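You operate a simulated robot arm through the tools that you are given. There is no shell and no other tool. Be economical: measure what you need, move in short steps, check, and stop when the job is done.

You are at the controls of a simulated robot arm. One attempt, no reset.

Task
Pack the brass corner in the green box and lid it.
Fine: it is in the black-handled drawer; shut the drawer; the lid sits square. Where these are worked on the way, their far stop is far enough and under half their travel is too little: black-handled drawer.

It is judged by the outcome, as a careful person would: the job done as asked, and still so three seconds after it is handed in. It fails if anything else is knocked over, pushed out of place, dropped, spilled or broken. Lids that push on must go on centred and level and be pressed home; caps that screw on are set level and turned clockwise until they are tight.

Robot
A 7-joint arm with a vacuum gripper on a trunk, on a base that drives. Base frame: it is fixed to the floor where the robot stands at the start and does not move with it; the origin is under the middle of the robot, x ahead of it, y to its left, z up. Readings come in mm, degrees, newtons and seconds.
With the tool pointing down near the work surface it reaches from about 100 to 560 mm from the robot's upright axis, wherever it stands. Its first joint turns from -69.0 to 172.0 degrees. Places, roughly: black-handled drawer [500, 100, 700]; green box (18x13x8 cm) [800, -300, 900]; tbl box [800, -300, 900]; thin brown tape roll (6x6x3 cm) [1100, -300, 900]. Payload 1.06 kg.
Tool frame: the origin (TCP) lies in the middle of the cups' lips, and z points out of the cups. The gripper has 1 cup of 24 mm across, covering 24 by 24 mm (tool x, y); the bellows give 8 mm. With the vacuum on, a cup seals on a smooth face that it is pressed against (1 to 4 N); it does not hold porous or soft things. The pull reaches 23 N.
Orientation is told as [roll, pitch, yaw] about the base's x, y, z axes, in that order, counted from this pose: with the cups facing straight down, the tool's x points along the base's -x, its y along +y and its z along -z.

Tools
- The arm moves only by the tool move_arm. Its arguments are lists of equal length, an entry for each row: "xyz": the shift along the tool's x, y, z in units of 400 mm (1.0 is 400 mm), a list of three; "dr": the turn, a rotation vector about the tool's x, y, z in units of 60 degrees (1.0 is 60 degrees), a list of three. In form: {"xyz": [[tx, ty, tz], ...], "dr": [[ax, ay, az], ...]}. A call has 1 to 12 rows; each row is the pose to reach, as a shift and turn from the pose commanded when the call began, along the tool's axes at that moment. "vac" is the vacuum: 1 switches it on, 0 off, set as the call begins (left out, the last holds). A call with a number of a shift or a turn outside -1 to 1 is refused whole. Rows are played at 5 a second. More than 50 mm and 8.6 degrees between two rows, or a gripper value outside its range, and nothing of the call is played. A pose out of reach is approached as far as the arm can. The call stops where the force on the tool passes 60 N (or 10 N more than at its start, if that is more) or the arm is blocked; 0.2 s more then pass. The pull builds up within a second once a cup has sealed. Time passes only in rows, and 0.2 s behind the last, so rows that repeat a pose give it time. The reply holds the time, the measured pose of the TCP, the force on the tool along the base axes and the pull of the vacuum, in the units named above and with some noise, with the torque about the TCP (base axes, N m) and any sound that the robot's microphone picked up.
- Cameras (640 x 400 px; columns grow to the right, rows downward): "scene" is now at [153.5, -14.1, 1283]; the picture's right is [-0.24, -0.97, 0.00], its down [-0.55, 0.14, -0.83] and it looks along [0.80, -0.20, -0.56] (base axes); focal length 214 px, centre (320, 200). "wrist" rides on the gripper at [78, 19, -96] in the tool frame; the picture's right is [-0.24, 0.97, 0.00], its down [-0.71, -0.17, -0.69] and it looks along [-0.67, -0.16, 0.73] (tool axes); focal length 243 px, centre (320, 200). There is no depth. A picture from a camera that has moved, and an enlarged one, comes with that camera's place and axes in the base frame and with its lens. The place of the scene camera against the robot may be out by one fixed shift of up to 25 mm in any direction.
- grab_frame(camera): a new picture of that camera. No time passes.
- raise_lower(by): slides the trunk up (or, below 0, down) by that many mm; the arm and the scene camera ride with it, the base frame stays. It gives what a move gives, with no picture.
- steer(legs): drives the robot by 1 to 6 legs, each [ahead, left, turn to the left] in mm, mm and degrees, along the robot's own axes; the way and the turn of a leg run together, so that a leg with both is an arc; at most 1500 mm and 180 degrees a leg. The arm and the cameras ride along, it lands a little off, and it stops where it bumps. It gives what a move gives.
- head_to(pan, tilt): turns the head with the scene camera to pan (to the left, within 80 degrees either way) and tilt (down, from -29 to 69), counted from straight ahead of the robot. It gives what a move gives.
- inspect(camera, box): a new picture of the part [left, top, right, bottom] of that camera's present view, enlarged. No time passes.
- hand_in(): hands the job in; it is judged then, once.

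Go step by step. Nothing tells you exact positions but the pictures and the camera data: compare them with the known pose of the tool, close in by small moves and look again before you grip or let go. The budget is 120 turns and 78 pictures, counting those below and the enlarged ones. Unless the task says otherwise, let go and move clear before handing in, and close with one line.

The tools are called after "Emit:" as a command line: name --argument value ..., lists and objects as JSON in quotes. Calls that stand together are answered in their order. move_arm: Moves the arm, as the interface text tells. Its arguments: {"type":"object","properties":{"xyz":{"type":"array"},"dr":{"type":"array"},"vac":{"type":"number"}},"required":["xyz","dr"]} The other tools are called the same way: raise_lower (by) slides the trunk up or down; steer (legs) drives the base; head_to (pan, tilt) turns the head that bears the scene camera; grab_frame (camera) takes a picture; inspect (camera, box) takes an enlarged picture of a part of a camera's view; hand_in () hands the job in.

At the start:

```text
time_s: 0.0
tcp_pos: [357.5, 8.1, 1162.1]
orientation: [0.0, 0.0, 0.0]
ft_force: [-0.1, 0.0, -0.1]
wrist_torque: [0.0, 0.0, 0.0]
pull: 0.1
trunk travel left (down, up): [-425.0, 67.0]
robot x, y, heading: [2.2, -3.4, -0.0]
head pan, tilt: [-14.1, 34.2]
```

scene: 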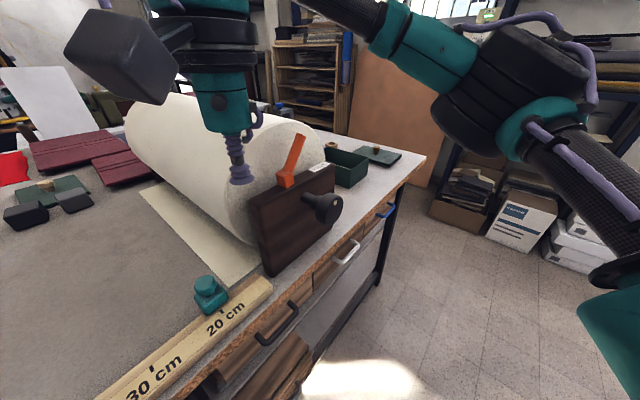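
wrist: 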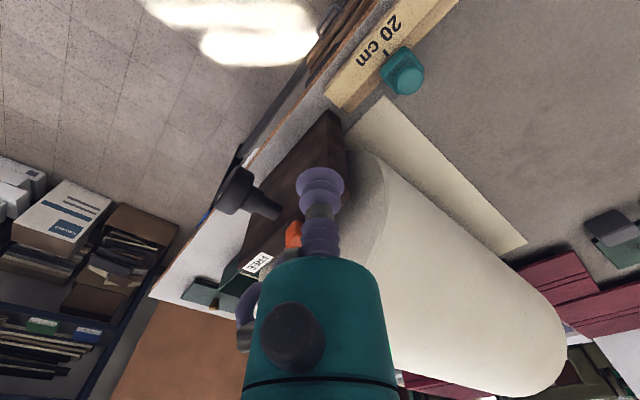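

I see a bench with a paper roll, a wooden board with a black knob, the green box and its lid behind it, and drawers with black, white and blue handles. I'll look closer first.

Emit:
inspect --camera "scene" --box '[230, 120, 430, 245]'

Emit:
inspect --camera "scene" --box '[160, 220, 420, 400]'

```text
3.20 times, centred on (330, 182) of scene
camera zoom: at [153.5, -14.1, 1283.0], right [-0.24, -0.97, 0.0], down [-0.55, 0.14, -0.83], along [0.8, -0.2, -0.56], focal length 686 px, centre (288, 256)
```

zoom: 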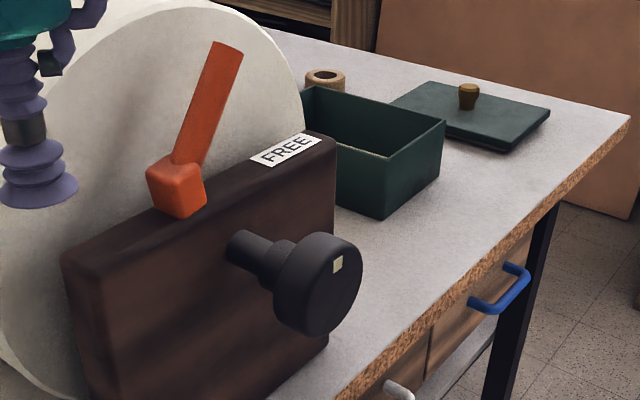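

```text
2.22 times, centred on (290, 310) of scene
camera zoom: at [153.5, -14.1, 1283.0], right [-0.24, -0.97, 0.0], down [-0.55, 0.14, -0.83], along [0.8, -0.2, -0.56], focal length 477 px, centre (387, -44)
```

zoom: 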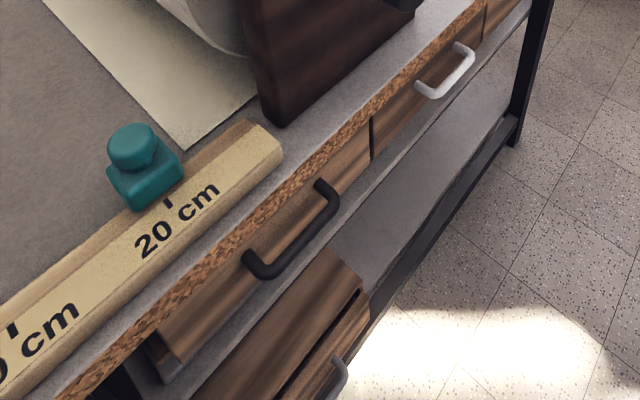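

Emit:
head_to --pan 10 --tilt 65

Emit:
grab_frame --camera "scene"

```text
time_s: 1.0
tcp_pos: [358.5, 9.0, 1161.8]
orientation: [0.1, 0.0, 0.1]
ft_force: [-0.1, 0.5, 0.9]
wrist_torque: [0.01, 0.0, -0.02]
pull: 0.0
trunk travel left (down, up): [-425.0, 67.0]
robot x, y, heading: [4.4, 0.1, -0.1]
head pan, tilt: [10.0, 65.0]
```

```text
73 pictures are left
camera scene: at [127.5, 18.0, 1241.9], right [0.17, -0.98, 0.0], down [-0.89, -0.16, -0.42], along [0.42, 0.07, -0.91], focal length 214 px, centre (320, 200)
```

scene: 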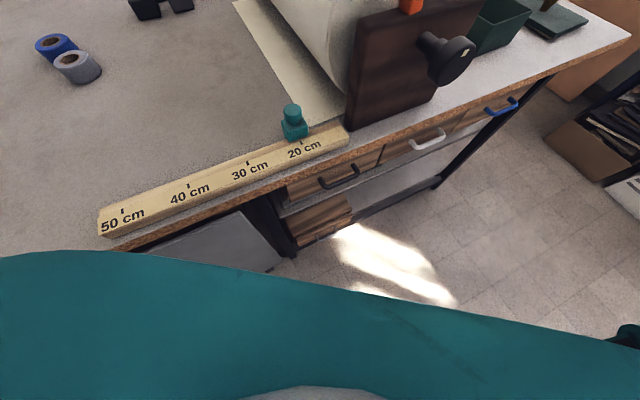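

Emit:
steer --legs '[[-250, 0, 0], [0, 0, 35.5]]'

Emit:
head_to --pan -5 --tilt 45

Emit:
grab_frame --camera "scene"

Emit:
grab_frame --camera "wrist"

```text
time_s: 4.5
tcp_pos: [38.1, 212.3, 1159.7]
orientation: [0.1, 0.1, 34.8]
ft_force: [0.8, 0.4, 0.4]
wrist_torque: [-0.02, 0.03, -0.03]
pull: 0.1
trunk travel left (down, up): [-425.0, 67.0]
robot x, y, heading: [-248.6, 0.7, 34.8]
head pan, tilt: [10.0, 65.0]
```

```text
time_s: 5.3
tcp_pos: [38.8, 211.5, 1161.5]
orientation: [-0.1, -0.1, 34.9]
ft_force: [-0.7, 0.0, 0.4]
wrist_torque: [0.0, -0.02, 0.02]
pull: 0.1
trunk travel left (down, up): [-425.0, 67.0]
robot x, y, heading: [-249.4, 4.7, 35.0]
head pan, tilt: [-5.0, 45.0]
```

```text
72 pictures are left
camera scene: at [-123.0, 83.9, 1266.8], right [0.5, -0.87, 0.0], down [-0.61, -0.35, -0.71], along [0.61, 0.35, -0.71], focal length 214 px, centre (320, 200)
```

scene: 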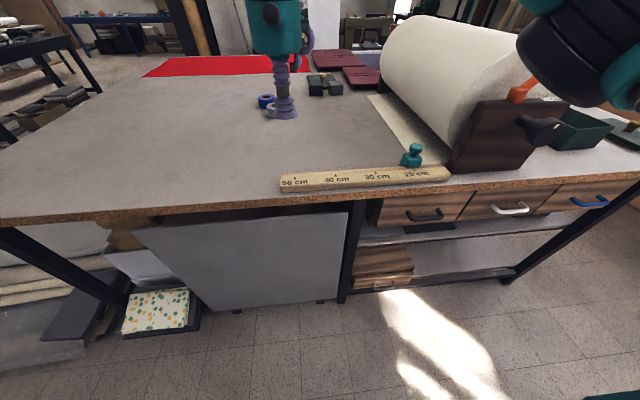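

```text
71 pictures are left
camera wrist: at [-37.5, 183.2, 1256.7], right [-0.36, 0.93, 0.0], down [0.68, 0.26, 0.69], along [0.64, 0.25, -0.73], focal length 243 px, centre (320, 200)
```

wrist: 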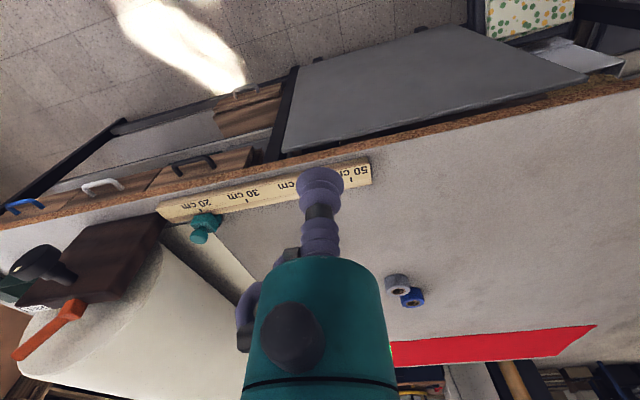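

Emit:
inspect --camera "scene" --box '[340, 130, 640, 310]'

```text
2.13 times, centred on (490, 220) of scene
camera zoom: at [-123.0, 83.9, 1266.8], right [0.5, -0.87, 0.0], down [-0.61, -0.35, -0.71], along [0.61, 0.35, -0.71], focal length 458 px, centre (-43, 157)
```

zoom: 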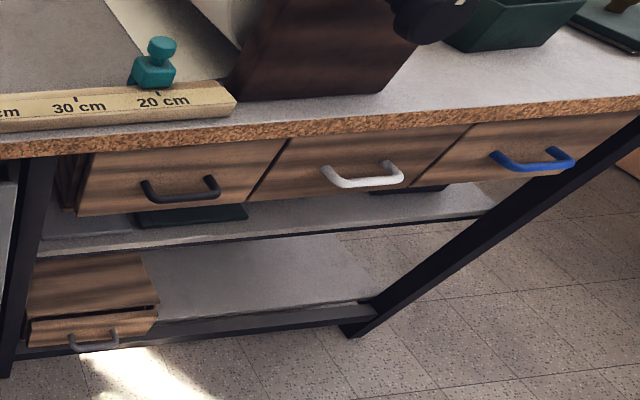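

Emit:
steer --legs '[[0, -330, 0]]'

Emit:
head_to --pan -8 --tilt 40

Emit:
grab_frame --camera "scene"

Emit:
grab_frame --camera "wrist"

```text
time_s: 8.7
tcp_pos: [219.5, -47.2, 1161.4]
orientation: [0.0, 0.1, 34.8]
ft_force: [0.1, 0.0, 0.0]
wrist_torque: [0.0, 0.01, 0.04]
pull: 0.1
trunk travel left (down, up): [-425.0, 67.0]
robot x, y, heading: [-67.9, -259.5, 35.3]
head pan, tilt: [-5.0, 45.0]
```

```text
time_s: 9.3
tcp_pos: [219.6, -46.3, 1161.2]
orientation: [0.0, -0.1, 34.8]
ft_force: [-0.3, -0.5, -0.2]
wrist_torque: [0.0, 0.03, 0.0]
pull: 0.0
trunk travel left (down, up): [-425.0, 67.0]
robot x, y, heading: [-69.3, -257.0, 34.9]
head pan, tilt: [-8.0, 40.0]
```

```text
69 pictures are left
camera scene: at [63.7, -178.1, 1274.1], right [0.45, -0.89, 0.0], down [-0.57, -0.29, -0.77], along [0.68, 0.35, -0.64], focal length 214 px, centre (320, 200)
```

scene: 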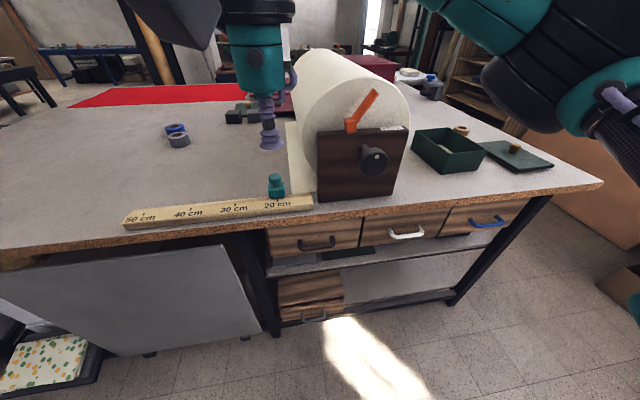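

```text
68 pictures are left
camera wrist: at [143.7, -76.6, 1256.7], right [-0.36, 0.93, 0.0], down [0.68, 0.26, 0.69], along [0.64, 0.25, -0.73], focal length 243 px, centre (320, 200)
```

wrist: 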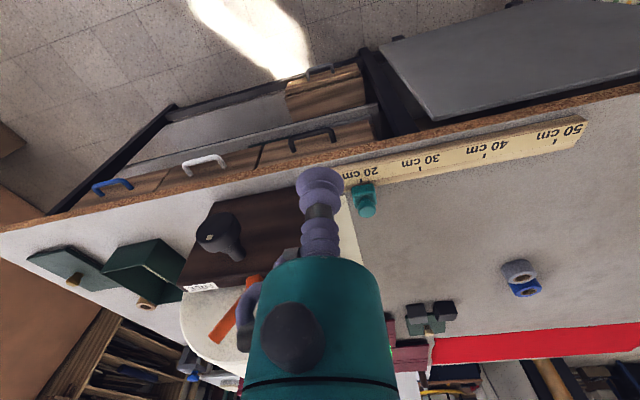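

Emit:
move_arm --xyz '[[-0.025, 0, 0], [-0.05, 0, 0], [-0.075, 0, 0], [-0.1, 0, 0], [-0.125, 0, 0], [-0.15, 0, 0], [-0.175, 0, 0], [-0.2, 0, 0]]' --dr '[[0, -0.125, 0], [0, -0.25, 0], [0, -0.375, 0], [0, -0.5, 0], [0, -0.625, 0], [0, -0.75, 0], [0, -0.875, 0], [0, -1, 0]]'

Emit:
move_arm --xyz '[[0, 0, 0], [0, 0, 0], [0, 0, 0], [0, 0, 0]]' --dr '[[0, -0.125, 0], [0, -0.25, 0], [0, -0.375, 0], [0, -0.5, 0]]'

Emit:
grab_frame --camera "scene"

```text
time_s: 11.1
tcp_pos: [285.5, -0.3, 1161.1]
orientation: [0.0, -60.1, 34.9]
ft_force: [-0.1, 1.1, 0.3]
wrist_torque: [0.01, 0.0, 0.01]
pull: 0.0
trunk travel left (down, up): [-425.0, 67.0]
robot x, y, heading: [-70.1, -260.9, 34.8]
head pan, tilt: [-8.0, 40.0]
```

```text
time_s: 12.1
tcp_pos: [285.4, -1.3, 1160.7]
orientation: [157.5, -89.9, -122.6]
ft_force: [1.0, -1.1, 0.8]
wrist_torque: [0.01, -0.03, 0.02]
pull: 0.0
trunk travel left (down, up): [-425.0, 67.0]
robot x, y, heading: [-65.8, -255.8, 35.2]
head pan, tilt: [-8.0, 40.0]
```

```text
67 pictures are left
camera scene: at [63.7, -178.1, 1274.2], right [0.45, -0.89, 0.0], down [-0.57, -0.29, -0.77], along [0.68, 0.35, -0.64], focal length 214 px, centre (320, 200)
```

scene: 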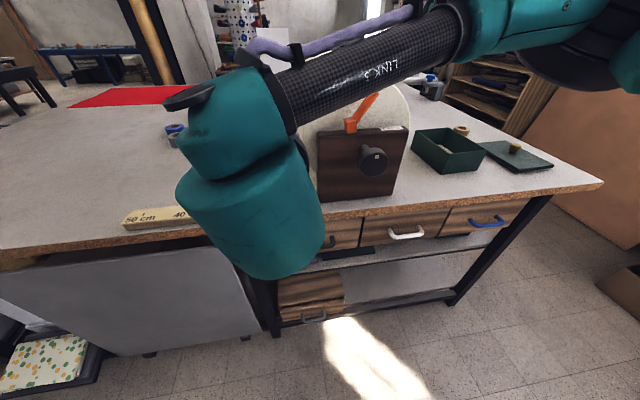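

Emit:
steer --legs '[[-130, 0, 0]]'

Emit:
raise_lower --by -300

Emit:
grab_frame --camera "scene"

Emit:
grab_frame --camera "wrist"

```text
time_s: 13.4
tcp_pos: [179.9, -76.3, 1161.4]
orientation: [161.8, -89.9, -127.1]
ft_force: [0.0, -0.7, 0.1]
wrist_torque: [0.02, -0.03, 0.04]
pull: 0.1
trunk travel left (down, up): [-425.0, 67.0]
robot x, y, heading: [-172.3, -332.5, 34.6]
head pan, tilt: [-8.0, 40.0]
```

```text
time_s: 16.4
tcp_pos: [184.5, -73.3, 853.0]
orientation: [0.8, -88.9, 33.9]
ft_force: [-0.1, 0.4, 0.8]
wrist_torque: [0.01, -0.01, -0.01]
pull: 0.2
trunk travel left (down, up): [-125.0, 367.0]
robot x, y, heading: [-174.3, -333.9, 34.7]
head pan, tilt: [-8.0, 40.0]
```

```text
66 pictures are left
camera scene: at [33.2, -200.2, 956.7], right [0.45, -0.89, 0.0], down [-0.57, -0.29, -0.77], along [0.68, 0.34, -0.64], focal length 214 px, centre (320, 200)
```

scene: 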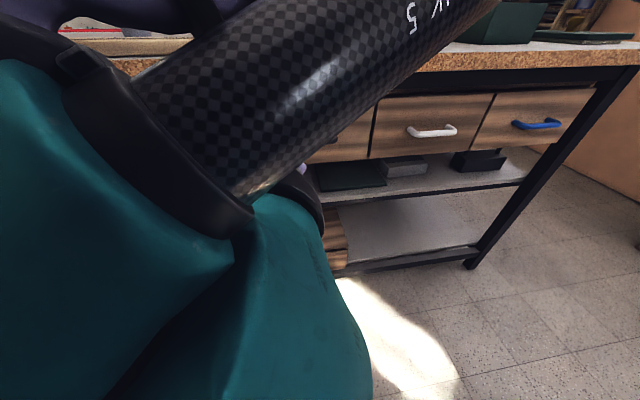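

```text
65 pictures are left
camera wrist: at [93.4, -112.8, 776.1], right [-0.55, 0.8, 0.24], down [-0.46, -0.52, 0.72], along [0.7, 0.29, 0.65], focal length 243 px, centre (320, 200)
```

wrist: 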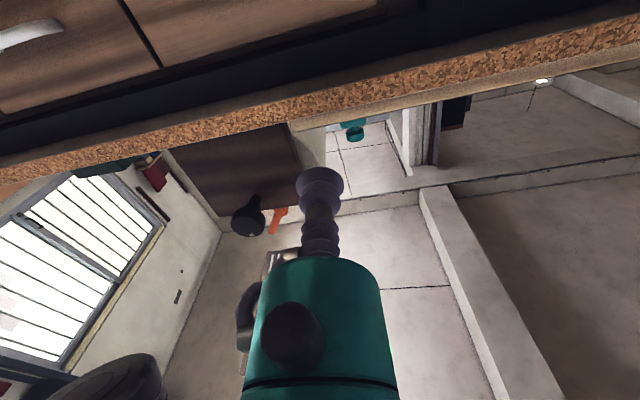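

Emit:
head_to --pan -60 --tilt 25

Emit:
grab_frame --camera "scene"

```text
time_s: 17.6
tcp_pos: [185.5, -73.3, 851.9]
orientation: [1.1, -88.9, 33.5]
ft_force: [-0.3, 0.8, 0.0]
wrist_torque: [0.02, 0.0, 0.03]
pull: 0.0
trunk travel left (down, up): [-125.0, 367.0]
robot x, y, heading: [-171.0, -334.1, 34.8]
head pan, tilt: [-60.0, 25.0]
```

```text
64 pictures are left
camera scene: at [40.7, -277.7, 980.0], right [-0.43, -0.9, 0.0], down [-0.38, 0.18, -0.91], along [0.82, -0.39, -0.42], focal length 214 px, centre (320, 200)
```

scene: 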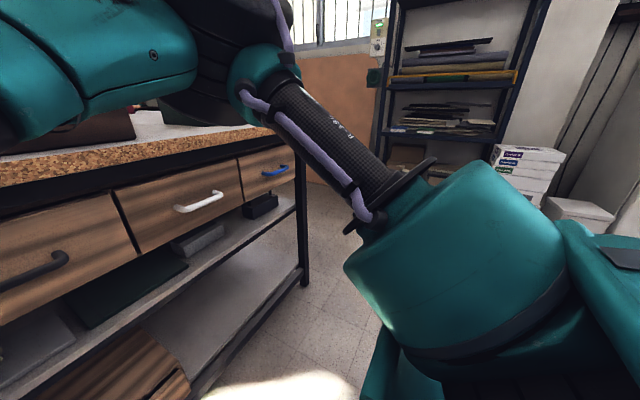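

Emit:
raise_lower --by -125

Emit:
steer --legs '[[0, -62, 0]]'

Emit:
move_arm --xyz '[[0.04, 0, 0], [0.09, 0, 0.1], [0.09, 0, 0.2], [0.09, 0, 0.3], [0.09, 0, 0.4]]' --dr '[[0, 0, 0], [0, 0, 0], [0, 0, 0], [0, 0, 0], [0, 0, 0]]'

Emit:
grab_frame --camera "scene"

Emit:
grab_frame --camera "wrist"

```text
time_s: 19.1
tcp_pos: [210.5, -54.9, 714.6]
orientation: [0.5, -84.8, 34.5]
ft_force: [-0.3, 0.1, 0.0]
wrist_torque: [-0.02, -0.01, -0.03]
pull: 0.0
trunk travel left (down, up): [0.0, 492.0]
robot x, y, heading: [-177.6, -330.6, 34.7]
head pan, tilt: [-60.0, 25.0]
```

```text
time_s: 20.4
tcp_pos: [245.0, -105.9, 714.9]
orientation: [0.4, -84.8, 34.7]
ft_force: [0.4, 0.4, -0.4]
wrist_torque: [0.02, 0.03, -0.04]
pull: 0.1
trunk travel left (down, up): [0.0, 492.0]
robot x, y, heading: [-140.7, -382.8, 34.9]
head pan, tilt: [-60.0, 25.0]
```

```text
time_s: 21.6
tcp_pos: [373.9, -16.3, 666.1]
orientation: [-0.2, -84.8, 35.2]
ft_force: [-0.3, 0.5, -0.8]
wrist_torque: [-0.01, 0.01, -0.04]
pull: 0.1
trunk travel left (down, up): [0.0, 492.0]
robot x, y, heading: [-140.0, -385.8, 34.8]
head pan, tilt: [-60.0, 25.0]
```

```text
63 pictures are left
camera scene: at [104.7, -308.1, 860.4], right [-0.43, -0.9, 0.0], down [-0.38, 0.18, -0.91], along [0.82, -0.39, -0.42], focal length 214 px, centre (320, 200)
```

scene: 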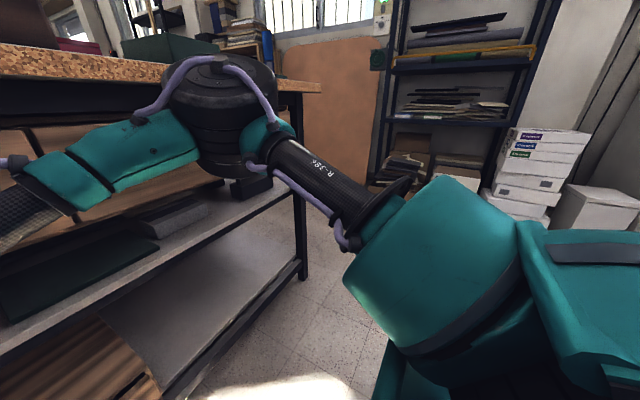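

```text
62 pictures are left
camera wrist: at [277.5, -59.3, 597.0], right [-0.54, 0.81, 0.23], down [-0.41, -0.49, 0.77], along [0.74, 0.32, 0.6], focal length 243 px, centre (320, 200)
```

wrist: 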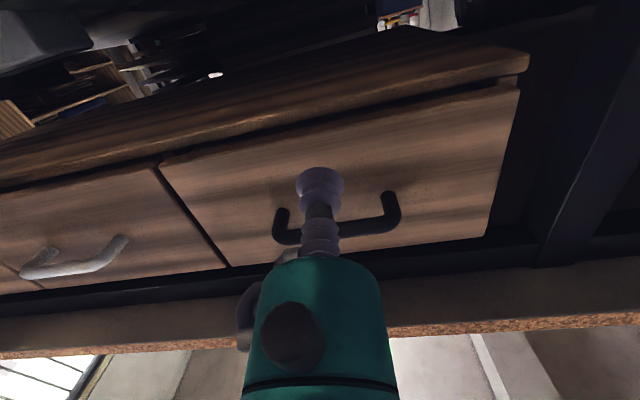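

Emit:
move_arm --xyz '[[-0.05, 0, 0], [-0.1, 0, 0.04], [-0.1, 0, 0.08]]' --dr '[[0, -0.0867, 0], [0, -0.0867, 0], [0, -0.0867, 0]]'

Emit:
grab_frame --camera "wrist"

Emit:
inspect --camera "scene" --box '[0, 20, 320, 220]'

```text
time_s: 22.4
tcp_pos: [404.9, 3.9, 702.9]
orientation: [117.4, -90.0, -82.3]
ft_force: [-0.1, 0.0, -0.6]
wrist_torque: [0.0, 0.03, 0.0]
pull: 0.0
trunk travel left (down, up): [0.0, 492.0]
robot x, y, heading: [-139.9, -384.4, 34.7]
head pan, tilt: [-60.0, 25.0]
```

```text
61 pictures are left
camera wrist: at [315.0, -35.3, 624.3], right [-0.56, 0.8, 0.24], down [-0.46, -0.53, 0.71], along [0.69, 0.29, 0.67], focal length 243 px, centre (320, 200)
```

wrist: 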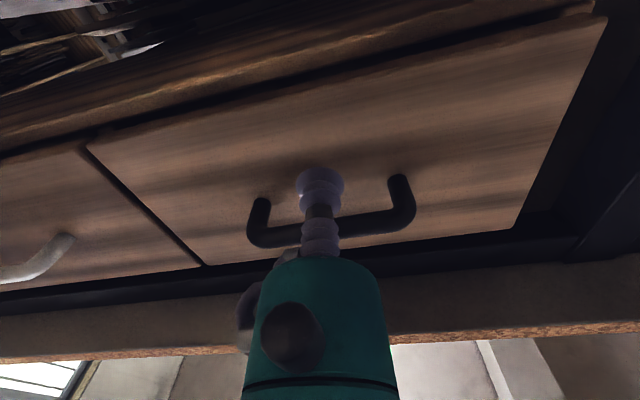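

```text
2.00 times, centred on (160, 120) of scene
camera zoom: at [104.8, -308.1, 860.4], right [-0.43, -0.9, 0.0], down [-0.38, 0.18, -0.91], along [0.82, -0.39, -0.42], focal length 429 px, centre (640, 360)
```

zoom: 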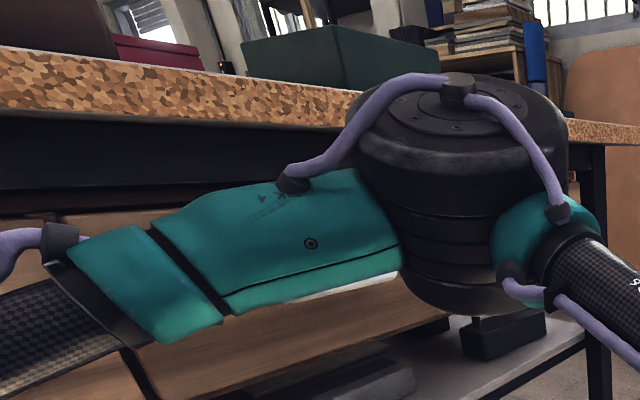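

Emit:
move_arm --xyz '[[0, 0, 0.025], [0, 0, 0.05]]' --dr '[[0, 0, 0], [0, 0, 0]]' --vac 1

Emit:
inspect --camera "wrist" --box '[220, 130, 420, 255]'

```text
time_s: 23.0
tcp_pos: [421.1, 16.2, 703.2]
orientation: [140.7, -89.9, -105.9]
ft_force: [0.2, 0.4, -0.5]
wrist_torque: [0.03, 0.02, 0.01]
pull: 0.2
trunk travel left (down, up): [0.0, 492.0]
robot x, y, heading: [-140.4, -381.8, 34.7]
head pan, tilt: [-60.0, 25.0]
```

```text
3.20 times, centred on (320, 192) of wrist
camera zoom: at [330.2, -23.2, 624.2], right [-0.56, 0.8, 0.24], down [-0.46, -0.53, 0.71], along [0.69, 0.28, 0.67], focal length 776 px, centre (320, 224)
```

zoom: 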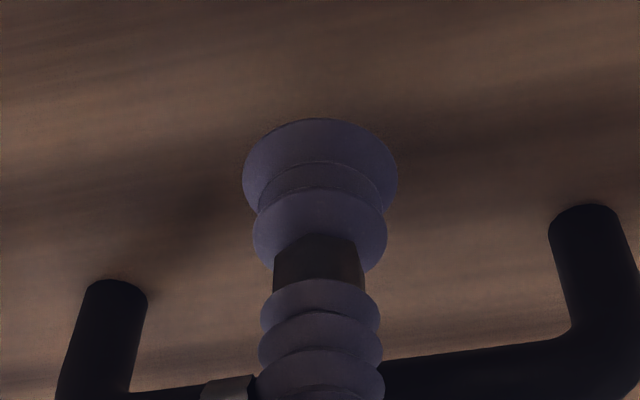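

Emit:
move_arm --xyz '[[0, 0, 0.01], [0, 0, 0.02], [0, 0, 0.03]]' --dr '[[0, 0, 0], [0, 0, 0], [0, 0, 0]]'

```text
time_s: 23.8
tcp_pos: [428.9, 22.4, 702.3]
orientation: [107.9, -89.8, -73.0]
ft_force: [-0.4, -1.0, 0.4]
wrist_torque: [0.03, -0.02, 0.01]
pull: 0.1
trunk travel left (down, up): [0.0, 492.0]
robot x, y, heading: [-135.9, -384.3, 34.9]
head pan, tilt: [-60.0, 25.0]
```

Emit:
move_arm --xyz '[[0, 0, 0.01], [0, 0, 0.015]]' --dr '[[0, 0, 0], [0, 0, 0]]'

Emit:
inspect --camera "wrist" --box '[220, 130, 420, 255]'

```text
time_s: 24.4
tcp_pos: [433.9, 26.3, 703.2]
orientation: [155.3, -89.8, -120.5]
ft_force: [-3.5, -9.7, 4.8]
wrist_torque: [0.01, 0.07, 0.19]
pull: 22.8
trunk travel left (down, up): [0.0, 492.0]
robot x, y, heading: [-140.2, -381.1, 34.5]
head pan, tilt: [-60.0, 25.0]
```

```text
3.20 times, centred on (320, 192) of wrist
camera zoom: at [344.0, -13.5, 624.1], right [-0.56, 0.8, 0.24], down [-0.47, -0.53, 0.71], along [0.69, 0.28, 0.67], focal length 776 px, centre (320, 224)
```

zoom: 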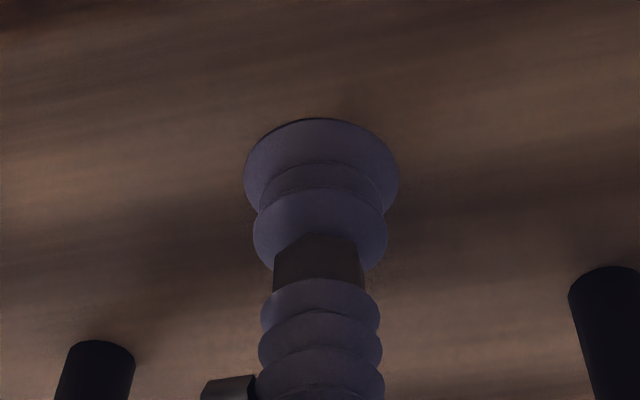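

Emit:
move_arm --xyz '[[0, 0, -0.01], [0, 0, -0.025], [0, 0, -0.05], [0, 0, -0.075], [0, 0, -0.1], [0, 0, -0.125], [0, 0, -0.15]]' --dr '[[0, 0, 0], [0, 0, 0], [0, 0, 0], [0, 0, 0], [0, 0, 0], [0, 0, 0], [0, 0, 0]]'

Emit:
grab_frame --camera "wrist"

```text
time_s: 26.0
tcp_pos: [384.3, -9.6, 700.1]
orientation: [50.1, -89.9, -15.1]
ft_force: [3.3, -2.9, 4.4]
wrist_torque: [0.04, 0.07, 0.03]
pull: 22.7
trunk travel left (down, up): [0.0, 492.0]
robot x, y, heading: [-141.7, -384.7, 34.7]
head pan, tilt: [-60.0, 25.0]
```

```text
57 pictures are left
camera wrist: at [294.5, -48.8, 622.3], right [-0.56, 0.8, 0.24], down [-0.46, -0.53, 0.71], along [0.69, 0.29, 0.67], focal length 243 px, centre (320, 200)
```

wrist: 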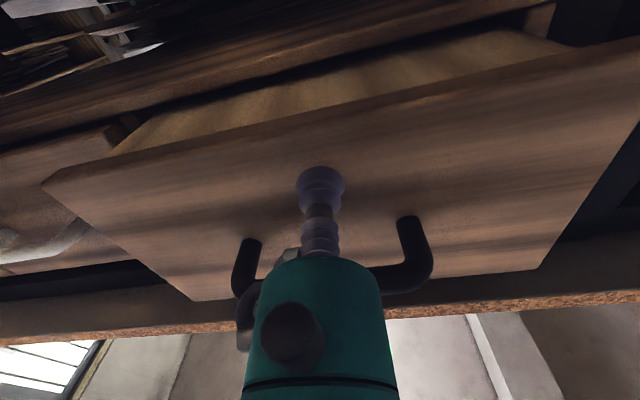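

The drawer follows the cup (60 mm out so far). I keep pulling gently.

Emit:
move_arm --xyz '[[0, 0, -0.05], [0, 0, -0.1], [0, 0, -0.15], [0, 0, -0.2], [0, 0, -0.25], [0, 0, -0.3], [0, 0, -0.35]]' --dr '[[0, 0, 0], [0, 0, 0], [0, 0, 0], [0, 0, 0], [0, 0, 0], [0, 0, 0], [0, 0, 0]]'

Emit:
grab_frame --camera "wrist"

```text
time_s: 27.6
tcp_pos: [269.4, -89.7, 700.4]
orientation: [-31.3, -89.9, 66.2]
ft_force: [2.4, -3.7, -4.0]
wrist_torque: [-0.16, -0.13, 0.06]
pull: 22.8
trunk travel left (down, up): [0.0, 492.0]
robot x, y, heading: [-140.9, -382.8, 34.7]
head pan, tilt: [-60.0, 25.0]
```

```text
56 pictures are left
camera wrist: at [179.3, -129.0, 621.8], right [-0.56, 0.8, 0.23], down [-0.46, -0.53, 0.71], along [0.69, 0.29, 0.67], focal length 243 px, centre (320, 200)
```

wrist: 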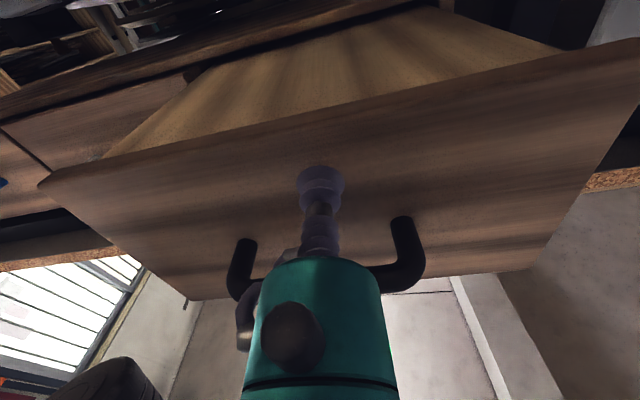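

Emit:
move_arm --xyz '[[0, 0, -0.025], [0, 0, -0.05], [0, 0, -0.075], [0, 0, -0.1], [0, 0, -0.125]]' --dr '[[0, 0, 0], [0, 0, 0], [0, 0, 0], [0, 0, 0], [0, 0, 0]]'

Emit:
head_to --pan 0 --tilt 40

Emit:
grab_frame --camera "scene"

```text
time_s: 28.8
tcp_pos: [259.6, -94.4, 700.0]
orientation: [124.9, -89.9, -90.0]
ft_force: [4.9, -4.5, 5.5]
wrist_torque: [0.0, 0.02, 0.08]
pull: 22.1
out of reach, approached as far as the arm can: row 2, 3, 4, 5
trunk travel left (down, up): [0.0, 492.0]
robot x, y, heading: [-141.6, -380.1, 34.8]
head pan, tilt: [-60.0, 25.0]
```

```text
time_s: 30.1
tcp_pos: [260.7, -94.8, 701.2]
orientation: [125.3, -89.9, -90.2]
ft_force: [3.8, -3.6, 6.3]
wrist_torque: [0.03, 0.08, 0.07]
pull: 23.2
trunk travel left (down, up): [0.0, 492.0]
robot x, y, heading: [-139.2, -388.0, 34.8]
head pan, tilt: [0.0, 40.0]
```

```text
55 pictures are left
camera scene: at [91.3, -220.8, 837.2], right [0.57, -0.82, 0.0], down [-0.53, -0.37, -0.77], along [0.63, 0.44, -0.64], focal length 214 px, centre (320, 200)
```

scene: 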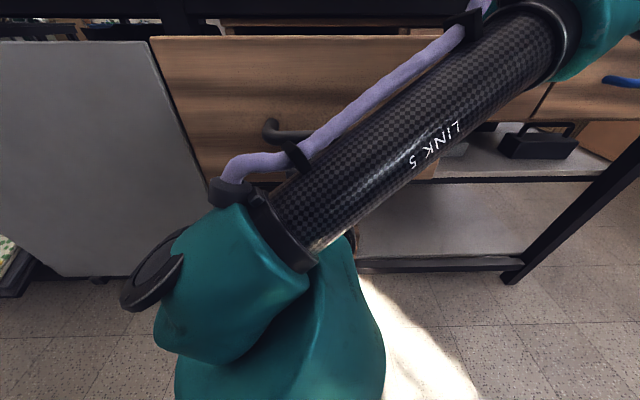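

Emit:
steer --legs '[[-50, 0, 0]]'

```text
time_s: 31.0
tcp_pos: [220.2, -121.8, 699.7]
orientation: [38.1, -90.0, -3.1]
ft_force: [0.7, -4.1, -3.0]
wrist_torque: [-0.06, -0.04, 0.09]
pull: 23.0
trunk travel left (down, up): [0.0, 492.0]
robot x, y, heading: [-181.4, -411.8, 34.9]
head pan, tilt: [0.0, 40.0]
```

Emit:
steer --legs '[[-40, 0, 0]]'

Emit:
grab_frame --camera "wrist"

```text
time_s: 31.9
tcp_pos: [187.9, -144.6, 698.5]
orientation: [-13.8, -90.0, 48.8]
ft_force: [0.9, 0.2, -1.1]
wrist_torque: [0.01, 0.02, -0.03]
pull: 0.0
trunk travel left (down, up): [0.0, 492.0]
robot x, y, heading: [-209.6, -434.1, 34.7]
head pan, tilt: [0.0, 40.0]
```

```text
54 pictures are left
camera wrist: at [99.0, -183.8, 621.1], right [-0.56, 0.8, 0.23], down [-0.46, -0.53, 0.71], along [0.69, 0.29, 0.67], focal length 243 px, centre (320, 200)
```

wrist: 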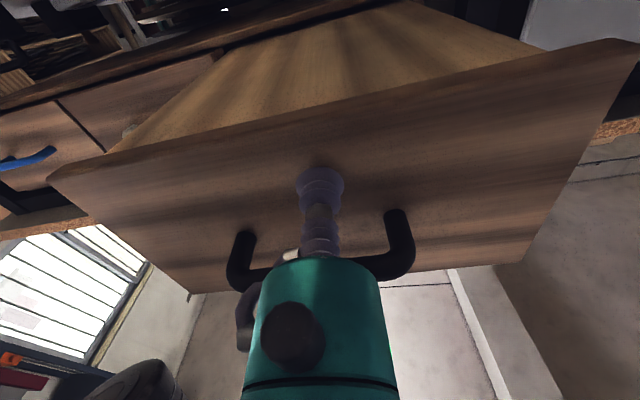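

The cup let go at the drawer's far stop. I back off, raise the trunk and look in.

Emit:
steer --legs '[[-120, 0, 0]]'

Emit:
raise_lower --by 440

Emit:
move_arm --xyz '[[0, 0, 0], [0, 0, 0], [0, 0, 0], [0, 0, 0], [0, 0, 0], [0, 0, 0], [0, 0, 0], [0, 0, 0]]' --dr '[[0, 0.125, 0], [0, 0.25, 0], [0, 0.375, 0], [0, 0.5, 0], [0, 0.625, 0], [0, 0.75, 0], [0, 0.875, 0], [0, 1, 0]]' --vac 0

Emit:
head_to --pan 5 --tilt 45

Emit:
grab_frame --camera "scene"

```text
time_s: 33.1
tcp_pos: [93.7, -211.7, 700.3]
orientation: [-15.0, -90.0, 50.0]
ft_force: [0.5, 0.0, -1.0]
wrist_torque: [0.0, 0.01, 0.03]
pull: 0.1
trunk travel left (down, up): [0.0, 492.0]
robot x, y, heading: [-309.0, -495.6, 34.7]
head pan, tilt: [0.0, 40.0]
```

```text
refused: 440 is not a number from -400 to 400
```

```text
time_s: 34.9
tcp_pos: [93.5, -211.3, 699.6]
orientation: [0.0, -29.9, 35.0]
ft_force: [-0.6, 0.7, 0.4]
wrist_torque: [0.0, 0.0, 0.0]
pull: 0.0
trunk travel left (down, up): [0.0, 492.0]
robot x, y, heading: [-308.4, -499.8, 34.7]
head pan, tilt: [0.0, 40.0]
```

```text
time_s: 35.5
tcp_pos: [93.1, -211.1, 700.1]
orientation: [-0.1, -30.0, 34.9]
ft_force: [0.4, -0.1, -0.1]
wrist_torque: [-0.03, 0.03, -0.01]
pull: 0.1
trunk travel left (down, up): [0.0, 492.0]
robot x, y, heading: [-305.2, -497.1, 34.8]
head pan, tilt: [5.0, 45.0]
```

```text
53 pictures are left
camera scene: at [-83.3, -333.3, 829.9], right [0.64, -0.77, 0.0], down [-0.54, -0.45, -0.71], along [0.54, 0.45, -0.71], focal length 214 px, centre (320, 200)
```

scene: 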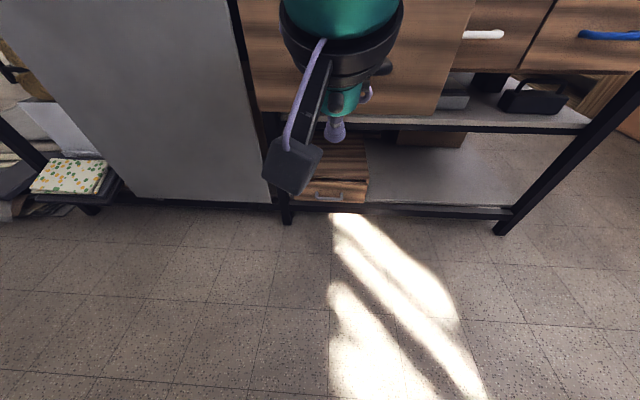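

Emit:
raise_lower --by 400

Emit:
move_arm --xyz '[[0, 0, 0], [0, 0, 0], [0, 0, 0], [0, 0, 0]]' --dr '[[0, 0.125, 0], [0, 0.25, 0], [0, 0.375, 0], [0, 0.5, 0]]'

Emit:
grab_frame --camera "scene"

Emit:
grab_frame --camera "wrist"

```text
time_s: 39.4
tcp_pos: [94.4, -210.7, 1099.5]
orientation: [0.1, -29.9, 34.9]
ft_force: [-0.4, -0.2, 0.2]
wrist_torque: [-0.03, 0.0, 0.02]
pull: 0.1
trunk travel left (down, up): [-400.0, 92.0]
robot x, y, heading: [-307.7, -497.3, 34.6]
head pan, tilt: [5.0, 45.0]
```

```text
time_s: 40.4
tcp_pos: [92.1, -211.1, 1099.2]
orientation: [0.0, 0.1, 34.9]
ft_force: [-1.0, 0.2, 0.5]
wrist_torque: [-0.02, 0.02, -0.01]
pull: 0.0
trunk travel left (down, up): [-400.0, 92.0]
robot x, y, heading: [-307.9, -501.2, 34.7]
head pan, tilt: [5.0, 45.0]
```

```text
52 pictures are left
camera scene: at [-177.4, -398.3, 1237.7], right [0.64, -0.77, 0.0], down [-0.54, -0.45, -0.71], along [0.54, 0.45, -0.71], focal length 214 px, centre (320, 200)
```

scene: 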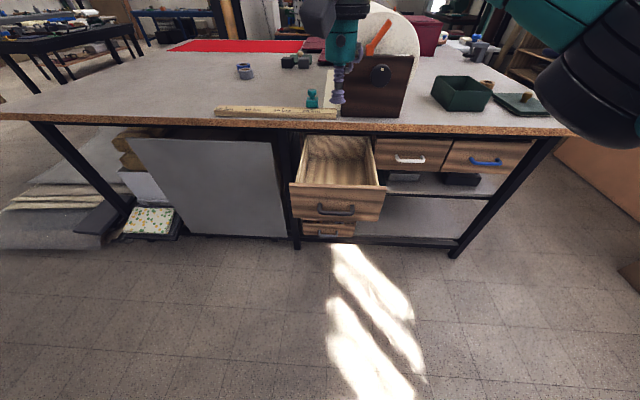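

```text
51 pictures are left
camera wrist: at [17.1, -240.3, 1195.2], right [-0.36, 0.93, 0.0], down [0.68, 0.27, 0.68], along [0.64, 0.25, -0.73], focal length 243 px, centre (320, 200)
```

wrist: 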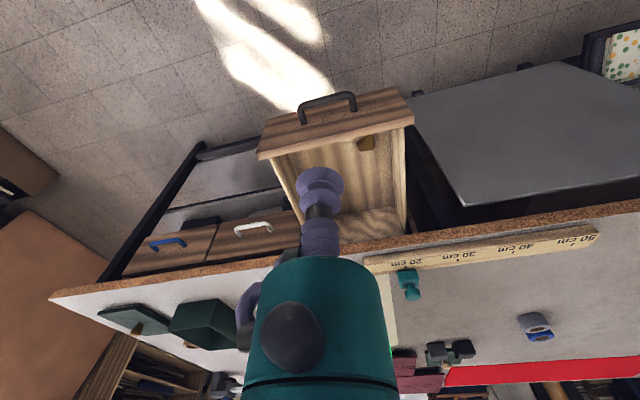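

The brass corner shows at the front left of the open drawer. I zoom on it.

Emit:
inspect --camera "wrist" --box '[250, 80, 426, 190]'

```text
3.64 times, centred on (338, 135) of wrist
camera zoom: at [17.1, -240.3, 1195.2], right [-0.36, 0.93, 0.0], down [0.68, 0.27, 0.68], along [0.64, 0.25, -0.73], focal length 882 px, centre (254, 436)
```

zoom: 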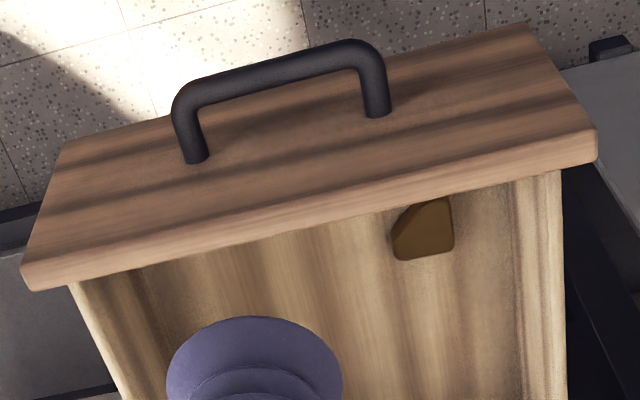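

Emit:
steer --legs '[[235, 40, 0]]'

Emit:
grab_frame --camera "wrist"

```text
time_s: 42.2
tcp_pos: [264.1, -38.7, 1098.9]
orientation: [0.0, 0.1, 35.2]
ft_force: [-0.6, 1.1, 0.4]
wrist_torque: [0.02, 0.02, 0.01]
pull: 0.2
trunk travel left (down, up): [-400.0, 92.0]
robot x, y, heading: [-135.7, -329.8, 35.2]
head pan, tilt: [5.0, 45.0]
```

```text
49 pictures are left
camera wrist: at [187.6, -68.8, 1194.9], right [-0.37, 0.93, 0.0], down [0.68, 0.27, 0.68], along [0.64, 0.25, -0.73], focal length 243 px, centre (320, 200)
```

wrist: 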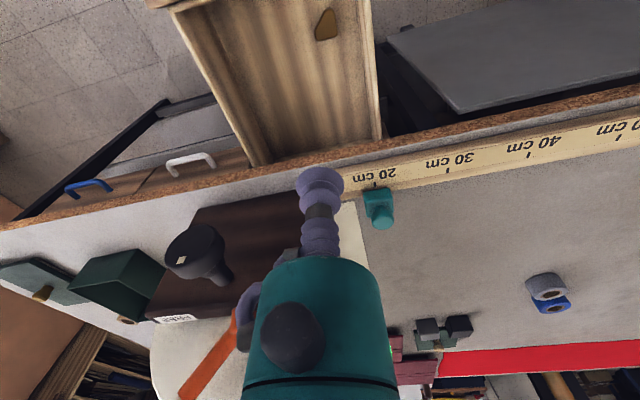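

Emit:
inspect --camera "wrist" --box '[280, 0, 376, 60]'

```text
6.67 times, centred on (328, 30) of wrist
camera zoom: at [187.6, -68.8, 1194.9], right [-0.37, 0.93, 0.0], down [0.68, 0.27, 0.68], along [0.64, 0.25, -0.73], focal length 1618 px, centre (267, 1333)
```

zoom: 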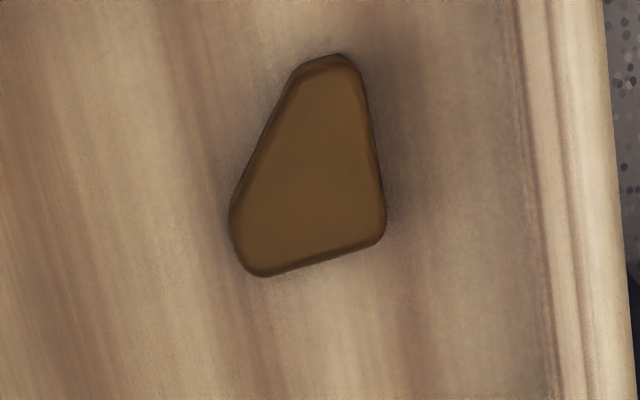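

Emit:
move_arm --xyz '[[0, 0, 0], [0, 0, 0], [0, 0, 0], [0, 0, 0], [0, 0, 0], [0, 0, 0], [0, 0, 0], [0, 0, 0]]' --dr '[[0, 0, -0.125], [0, 0, -0.25], [0, 0, -0.375], [0, 0, -0.5], [0, 0, -0.625], [0, 0, -0.75], [0, 0, -0.875], [0, 0, -1]]'

Emit:
move_arm --xyz '[[0, 0, 0], [0, 0, 0], [0, 0, 0], [0, 0, 0]]' --dr '[[0, 0, -0.125], [0, 0, -0.25], [0, 0, -0.375], [0, 0, -0.5]]'

Emit:
grab_frame --camera "wrist"

```text
time_s: 44.0
tcp_pos: [202.6, -78.8, 1091.9]
orientation: [-0.1, -0.1, 95.1]
ft_force: [-0.1, 0.0, 0.4]
wrist_torque: [-0.01, -0.02, -0.01]
pull: 0.1
out of reach, approached as far as the arm can: row 6, 7, 8
trunk travel left (down, up): [-400.0, 92.0]
robot x, y, heading: [-133.8, -332.0, 35.1]
head pan, tilt: [5.0, 45.0]
```

```text
time_s: 45.0
tcp_pos: [87.4, -136.6, 1077.3]
orientation: [0.1, 0.0, 125.1]
ft_force: [-0.2, 1.1, 0.6]
wrist_torque: [0.01, 0.04, -0.01]
pull: 0.1
out of reach, approached as far as the arm can: row 1, 2, 3, 4
trunk travel left (down, up): [-400.0, 92.0]
robot x, y, heading: [-139.5, -332.9, 35.0]
head pan, tilt: [5.0, 45.0]
```

```text
47 pictures are left
camera wrist: at [115.1, -210.8, 1172.5], right [-0.93, -0.37, 0.0], down [-0.27, 0.68, 0.69], along [-0.25, 0.64, -0.73], focal length 243 px, centre (320, 200)
```

wrist: 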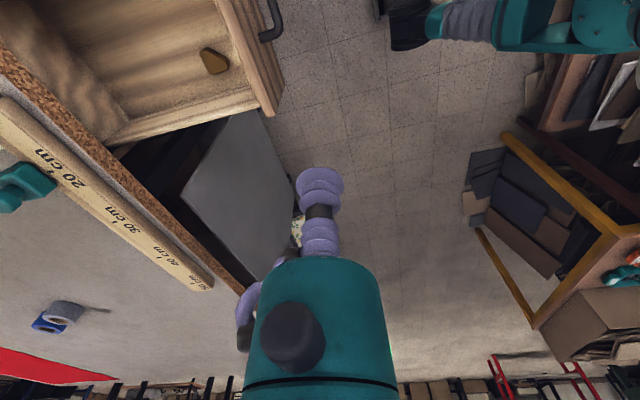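

Emit:
steer --legs '[[95, -107, 0]]'

Emit:
head_to --pan -55 --tilt 25

Emit:
grab_frame --camera "scene"

```text
time_s: 46.6
tcp_pos: [225.5, -168.7, 1077.7]
orientation: [0.0, -0.1, 125.1]
ft_force: [0.4, -0.7, -0.1]
wrist_torque: [0.0, 0.01, -0.03]
pull: 0.2
trunk travel left (down, up): [-400.0, 92.0]
robot x, y, heading: [2.1, -365.0, 35.3]
head pan, tilt: [5.0, 45.0]
```

```text
time_s: 47.9
tcp_pos: [226.6, -169.6, 1076.3]
orientation: [0.0, 0.0, 125.1]
ft_force: [0.3, -0.7, -0.1]
wrist_torque: [-0.01, 0.04, 0.03]
pull: 0.1
trunk travel left (down, up): [-400.0, 92.0]
robot x, y, heading: [1.8, -366.5, 35.2]
head pan, tilt: [-55.0, 25.0]
```

```text
46 pictures are left
camera scene: at [157.7, -345.6, 1268.3], right [-0.34, -0.94, 0.0], down [-0.4, 0.14, -0.91], along [0.85, -0.31, -0.42], focal length 214 px, centre (320, 200)
```

scene: 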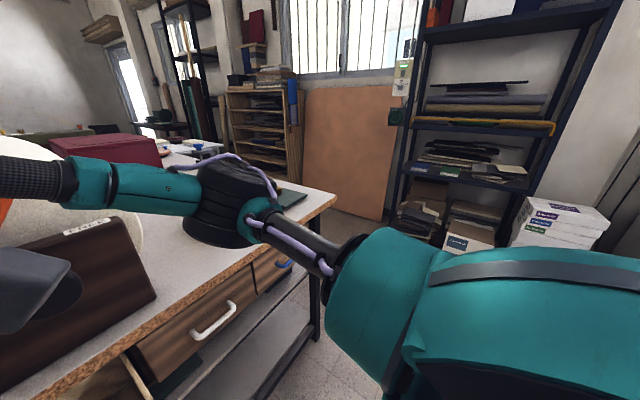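

Emit:
move_arm --xyz '[[-0.0625, -0.0586, 0], [-0.125, -0.117, 0], [-0.1875, -0.176, 0], [-0.25, -0.2345, 0], [-0.25, -0.2345, 0.1], [-0.25, -0.2345, 0.2]]' --dr '[[0, 0, 0.083], [0, 0, 0.167], [0, 0, 0.25], [0, 0, 0.333], [0, 0, 0.333], [0, 0, 0.333]]'

Emit:
grab_frame --camera "scene"

Emit:
grab_frame --camera "wrist"

```text
time_s: 49.3
tcp_pos: [243.5, -39.0, 1028.4]
orientation: [-0.1, 0.0, 104.9]
ft_force: [-0.4, -0.4, -0.4]
wrist_torque: [0.01, -0.01, 0.0]
pull: 0.0
out of reach, approached as far as the arm can: row 2, 3, 4, 5, 6
trunk travel left (down, up): [-400.0, 92.0]
robot x, y, heading: [4.6, -364.8, 35.2]
head pan, tilt: [-55.0, 25.0]
```

```text
45 pictures are left
camera scene: at [157.6, -345.9, 1268.3], right [-0.34, -0.94, 0.0], down [-0.4, 0.14, -0.91], along [0.85, -0.31, -0.42], focal length 214 px, centre (320, 200)
```

scene: 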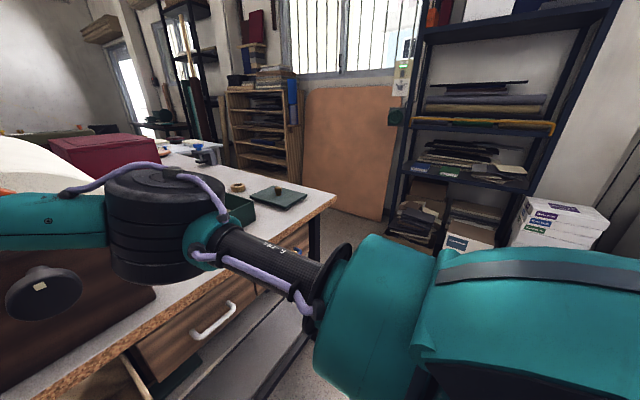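

```text
44 pictures are left
camera wrist: at [244.2, -120.2, 1123.7], right [-1.0, -0.02, 0.0], down [-0.02, 0.73, 0.69], along [-0.01, 0.69, -0.73], focal length 243 px, centre (320, 200)
```

wrist: 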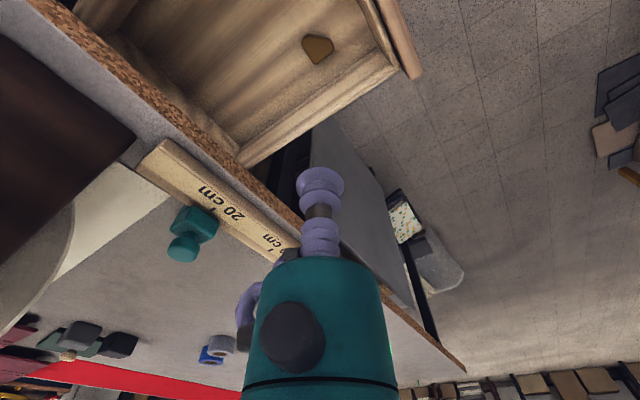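

Emit:
move_arm --xyz '[[0, 0, 0.1], [0, 0, 0.2], [0, 0, 0.3], [0, 0, 0.4]]' --dr '[[0, 0, 0], [0, 0, 0], [0, 0, 0], [0, 0, 0]]'

Emit:
grab_frame --camera "scene"

```text
time_s: 50.3
tcp_pos: [241.0, -35.9, 866.9]
orientation: [-0.1, 0.0, 105.0]
ft_force: [-0.9, 0.9, -0.2]
wrist_torque: [-0.02, -0.01, 0.02]
pull: 0.0
trunk travel left (down, up): [-400.0, 92.0]
robot x, y, heading: [6.6, -365.8, 35.1]
head pan, tilt: [-55.0, 25.0]
```

```text
43 pictures are left
camera scene: at [157.7, -345.6, 1268.3], right [-0.34, -0.94, 0.0], down [-0.4, 0.14, -0.91], along [0.85, -0.31, -0.42], focal length 214 px, centre (320, 200)
```

scene: 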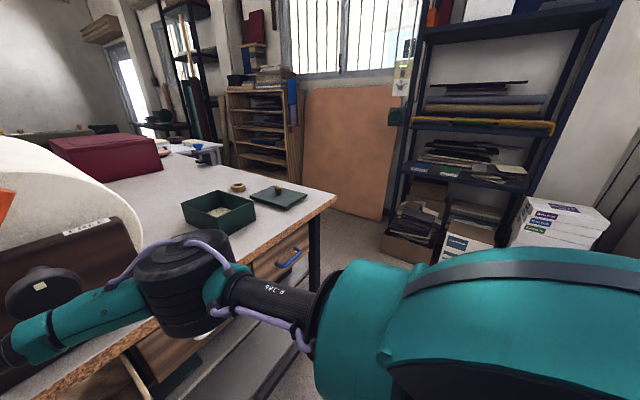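

Emit:
raise_lower --by 92

Emit:
move_arm --xyz '[[0, 0, 0.1], [0, 0, 0.2], [0, 0, 0.3], [0, 0, 0.4]]' --dr '[[0, 0, 0], [0, 0, 0], [0, 0, 0], [0, 0, 0]]'

Emit:
grab_frame --camera "scene"

Emit:
grab_frame --camera "wrist"

```text
time_s: 51.5
tcp_pos: [247.2, -35.9, 1070.5]
orientation: [-15.9, -5.6, 105.7]
ft_force: [-0.1, 0.3, -0.5]
wrist_torque: [-0.01, -0.02, 0.0]
pull: 0.1
trunk travel left (down, up): [-492.0, 0.0]
robot x, y, heading: [5.2, -366.5, 35.3]
head pan, tilt: [-55.0, 25.0]
```

```text
time_s: 52.5
tcp_pos: [291.9, -44.5, 972.9]
orientation: [-16.4, -5.9, 104.6]
ft_force: [0.8, 0.4, 0.4]
wrist_torque: [0.02, 0.01, 0.05]
pull: 0.1
out of reach, approached as far as the arm can: row 2, 3, 4
trunk travel left (down, up): [-492.0, 0.0]
robot x, y, heading: [8.2, -365.3, 35.1]
head pan, tilt: [-55.0, 25.0]
```

```text
42 pictures are left
camera scene: at [99.2, -388.1, 1370.5], right [-0.34, -0.94, 0.0], down [-0.4, 0.14, -0.91], along [0.85, -0.31, -0.42], focal length 214 px, centre (320, 200)
```

scene: 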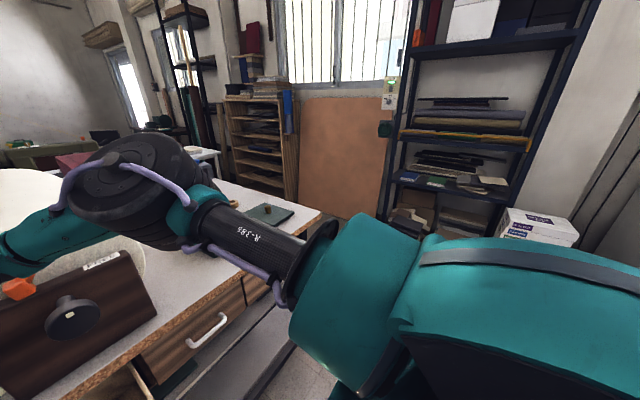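

```text
41 pictures are left
camera wrist: at [268.8, -140.1, 1050.8], right [-0.97, 0.02, -0.25], down [-0.19, 0.6, 0.77], along [0.16, 0.8, -0.58], focal length 243 px, centre (320, 200)
```

wrist: 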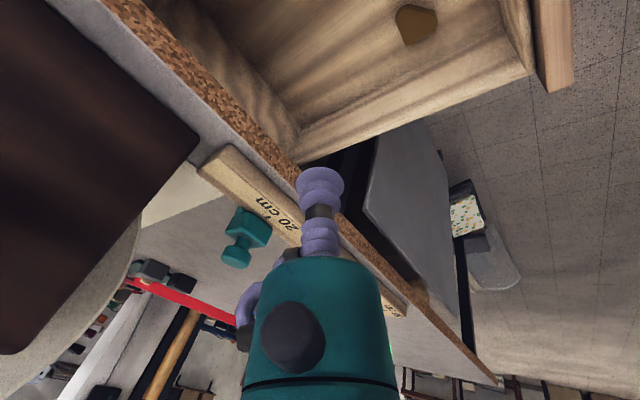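

Emit:
move_arm --xyz '[[0.0, 0, -0.1], [0, 0, -0.2], [0, 0, -0.25]]' --dr '[[0, 0, 0], [0, 0, 0], [0, 0, 0]]'

Emit:
raise_lower --by -92

```text
time_s: 53.3
tcp_pos: [264.5, -64.7, 1071.3]
orientation: [-15.9, -5.8, 105.8]
ft_force: [0.1, 0.6, -0.3]
wrist_torque: [0.03, 0.04, -0.02]
pull: 0.1
trunk travel left (down, up): [-492.0, 0.0]
robot x, y, heading: [5.9, -367.3, 35.2]
head pan, tilt: [-55.0, 25.0]
```

```text
time_s: 54.6
tcp_pos: [266.1, -68.5, 980.9]
orientation: [-16.0, -5.8, 105.8]
ft_force: [0.4, 0.1, -0.7]
wrist_torque: [-0.01, 0.03, 0.01]
pull: 0.1
trunk travel left (down, up): [-400.0, 92.0]
robot x, y, heading: [-0.4, -363.3, 35.3]
head pan, tilt: [-55.0, 25.0]
```

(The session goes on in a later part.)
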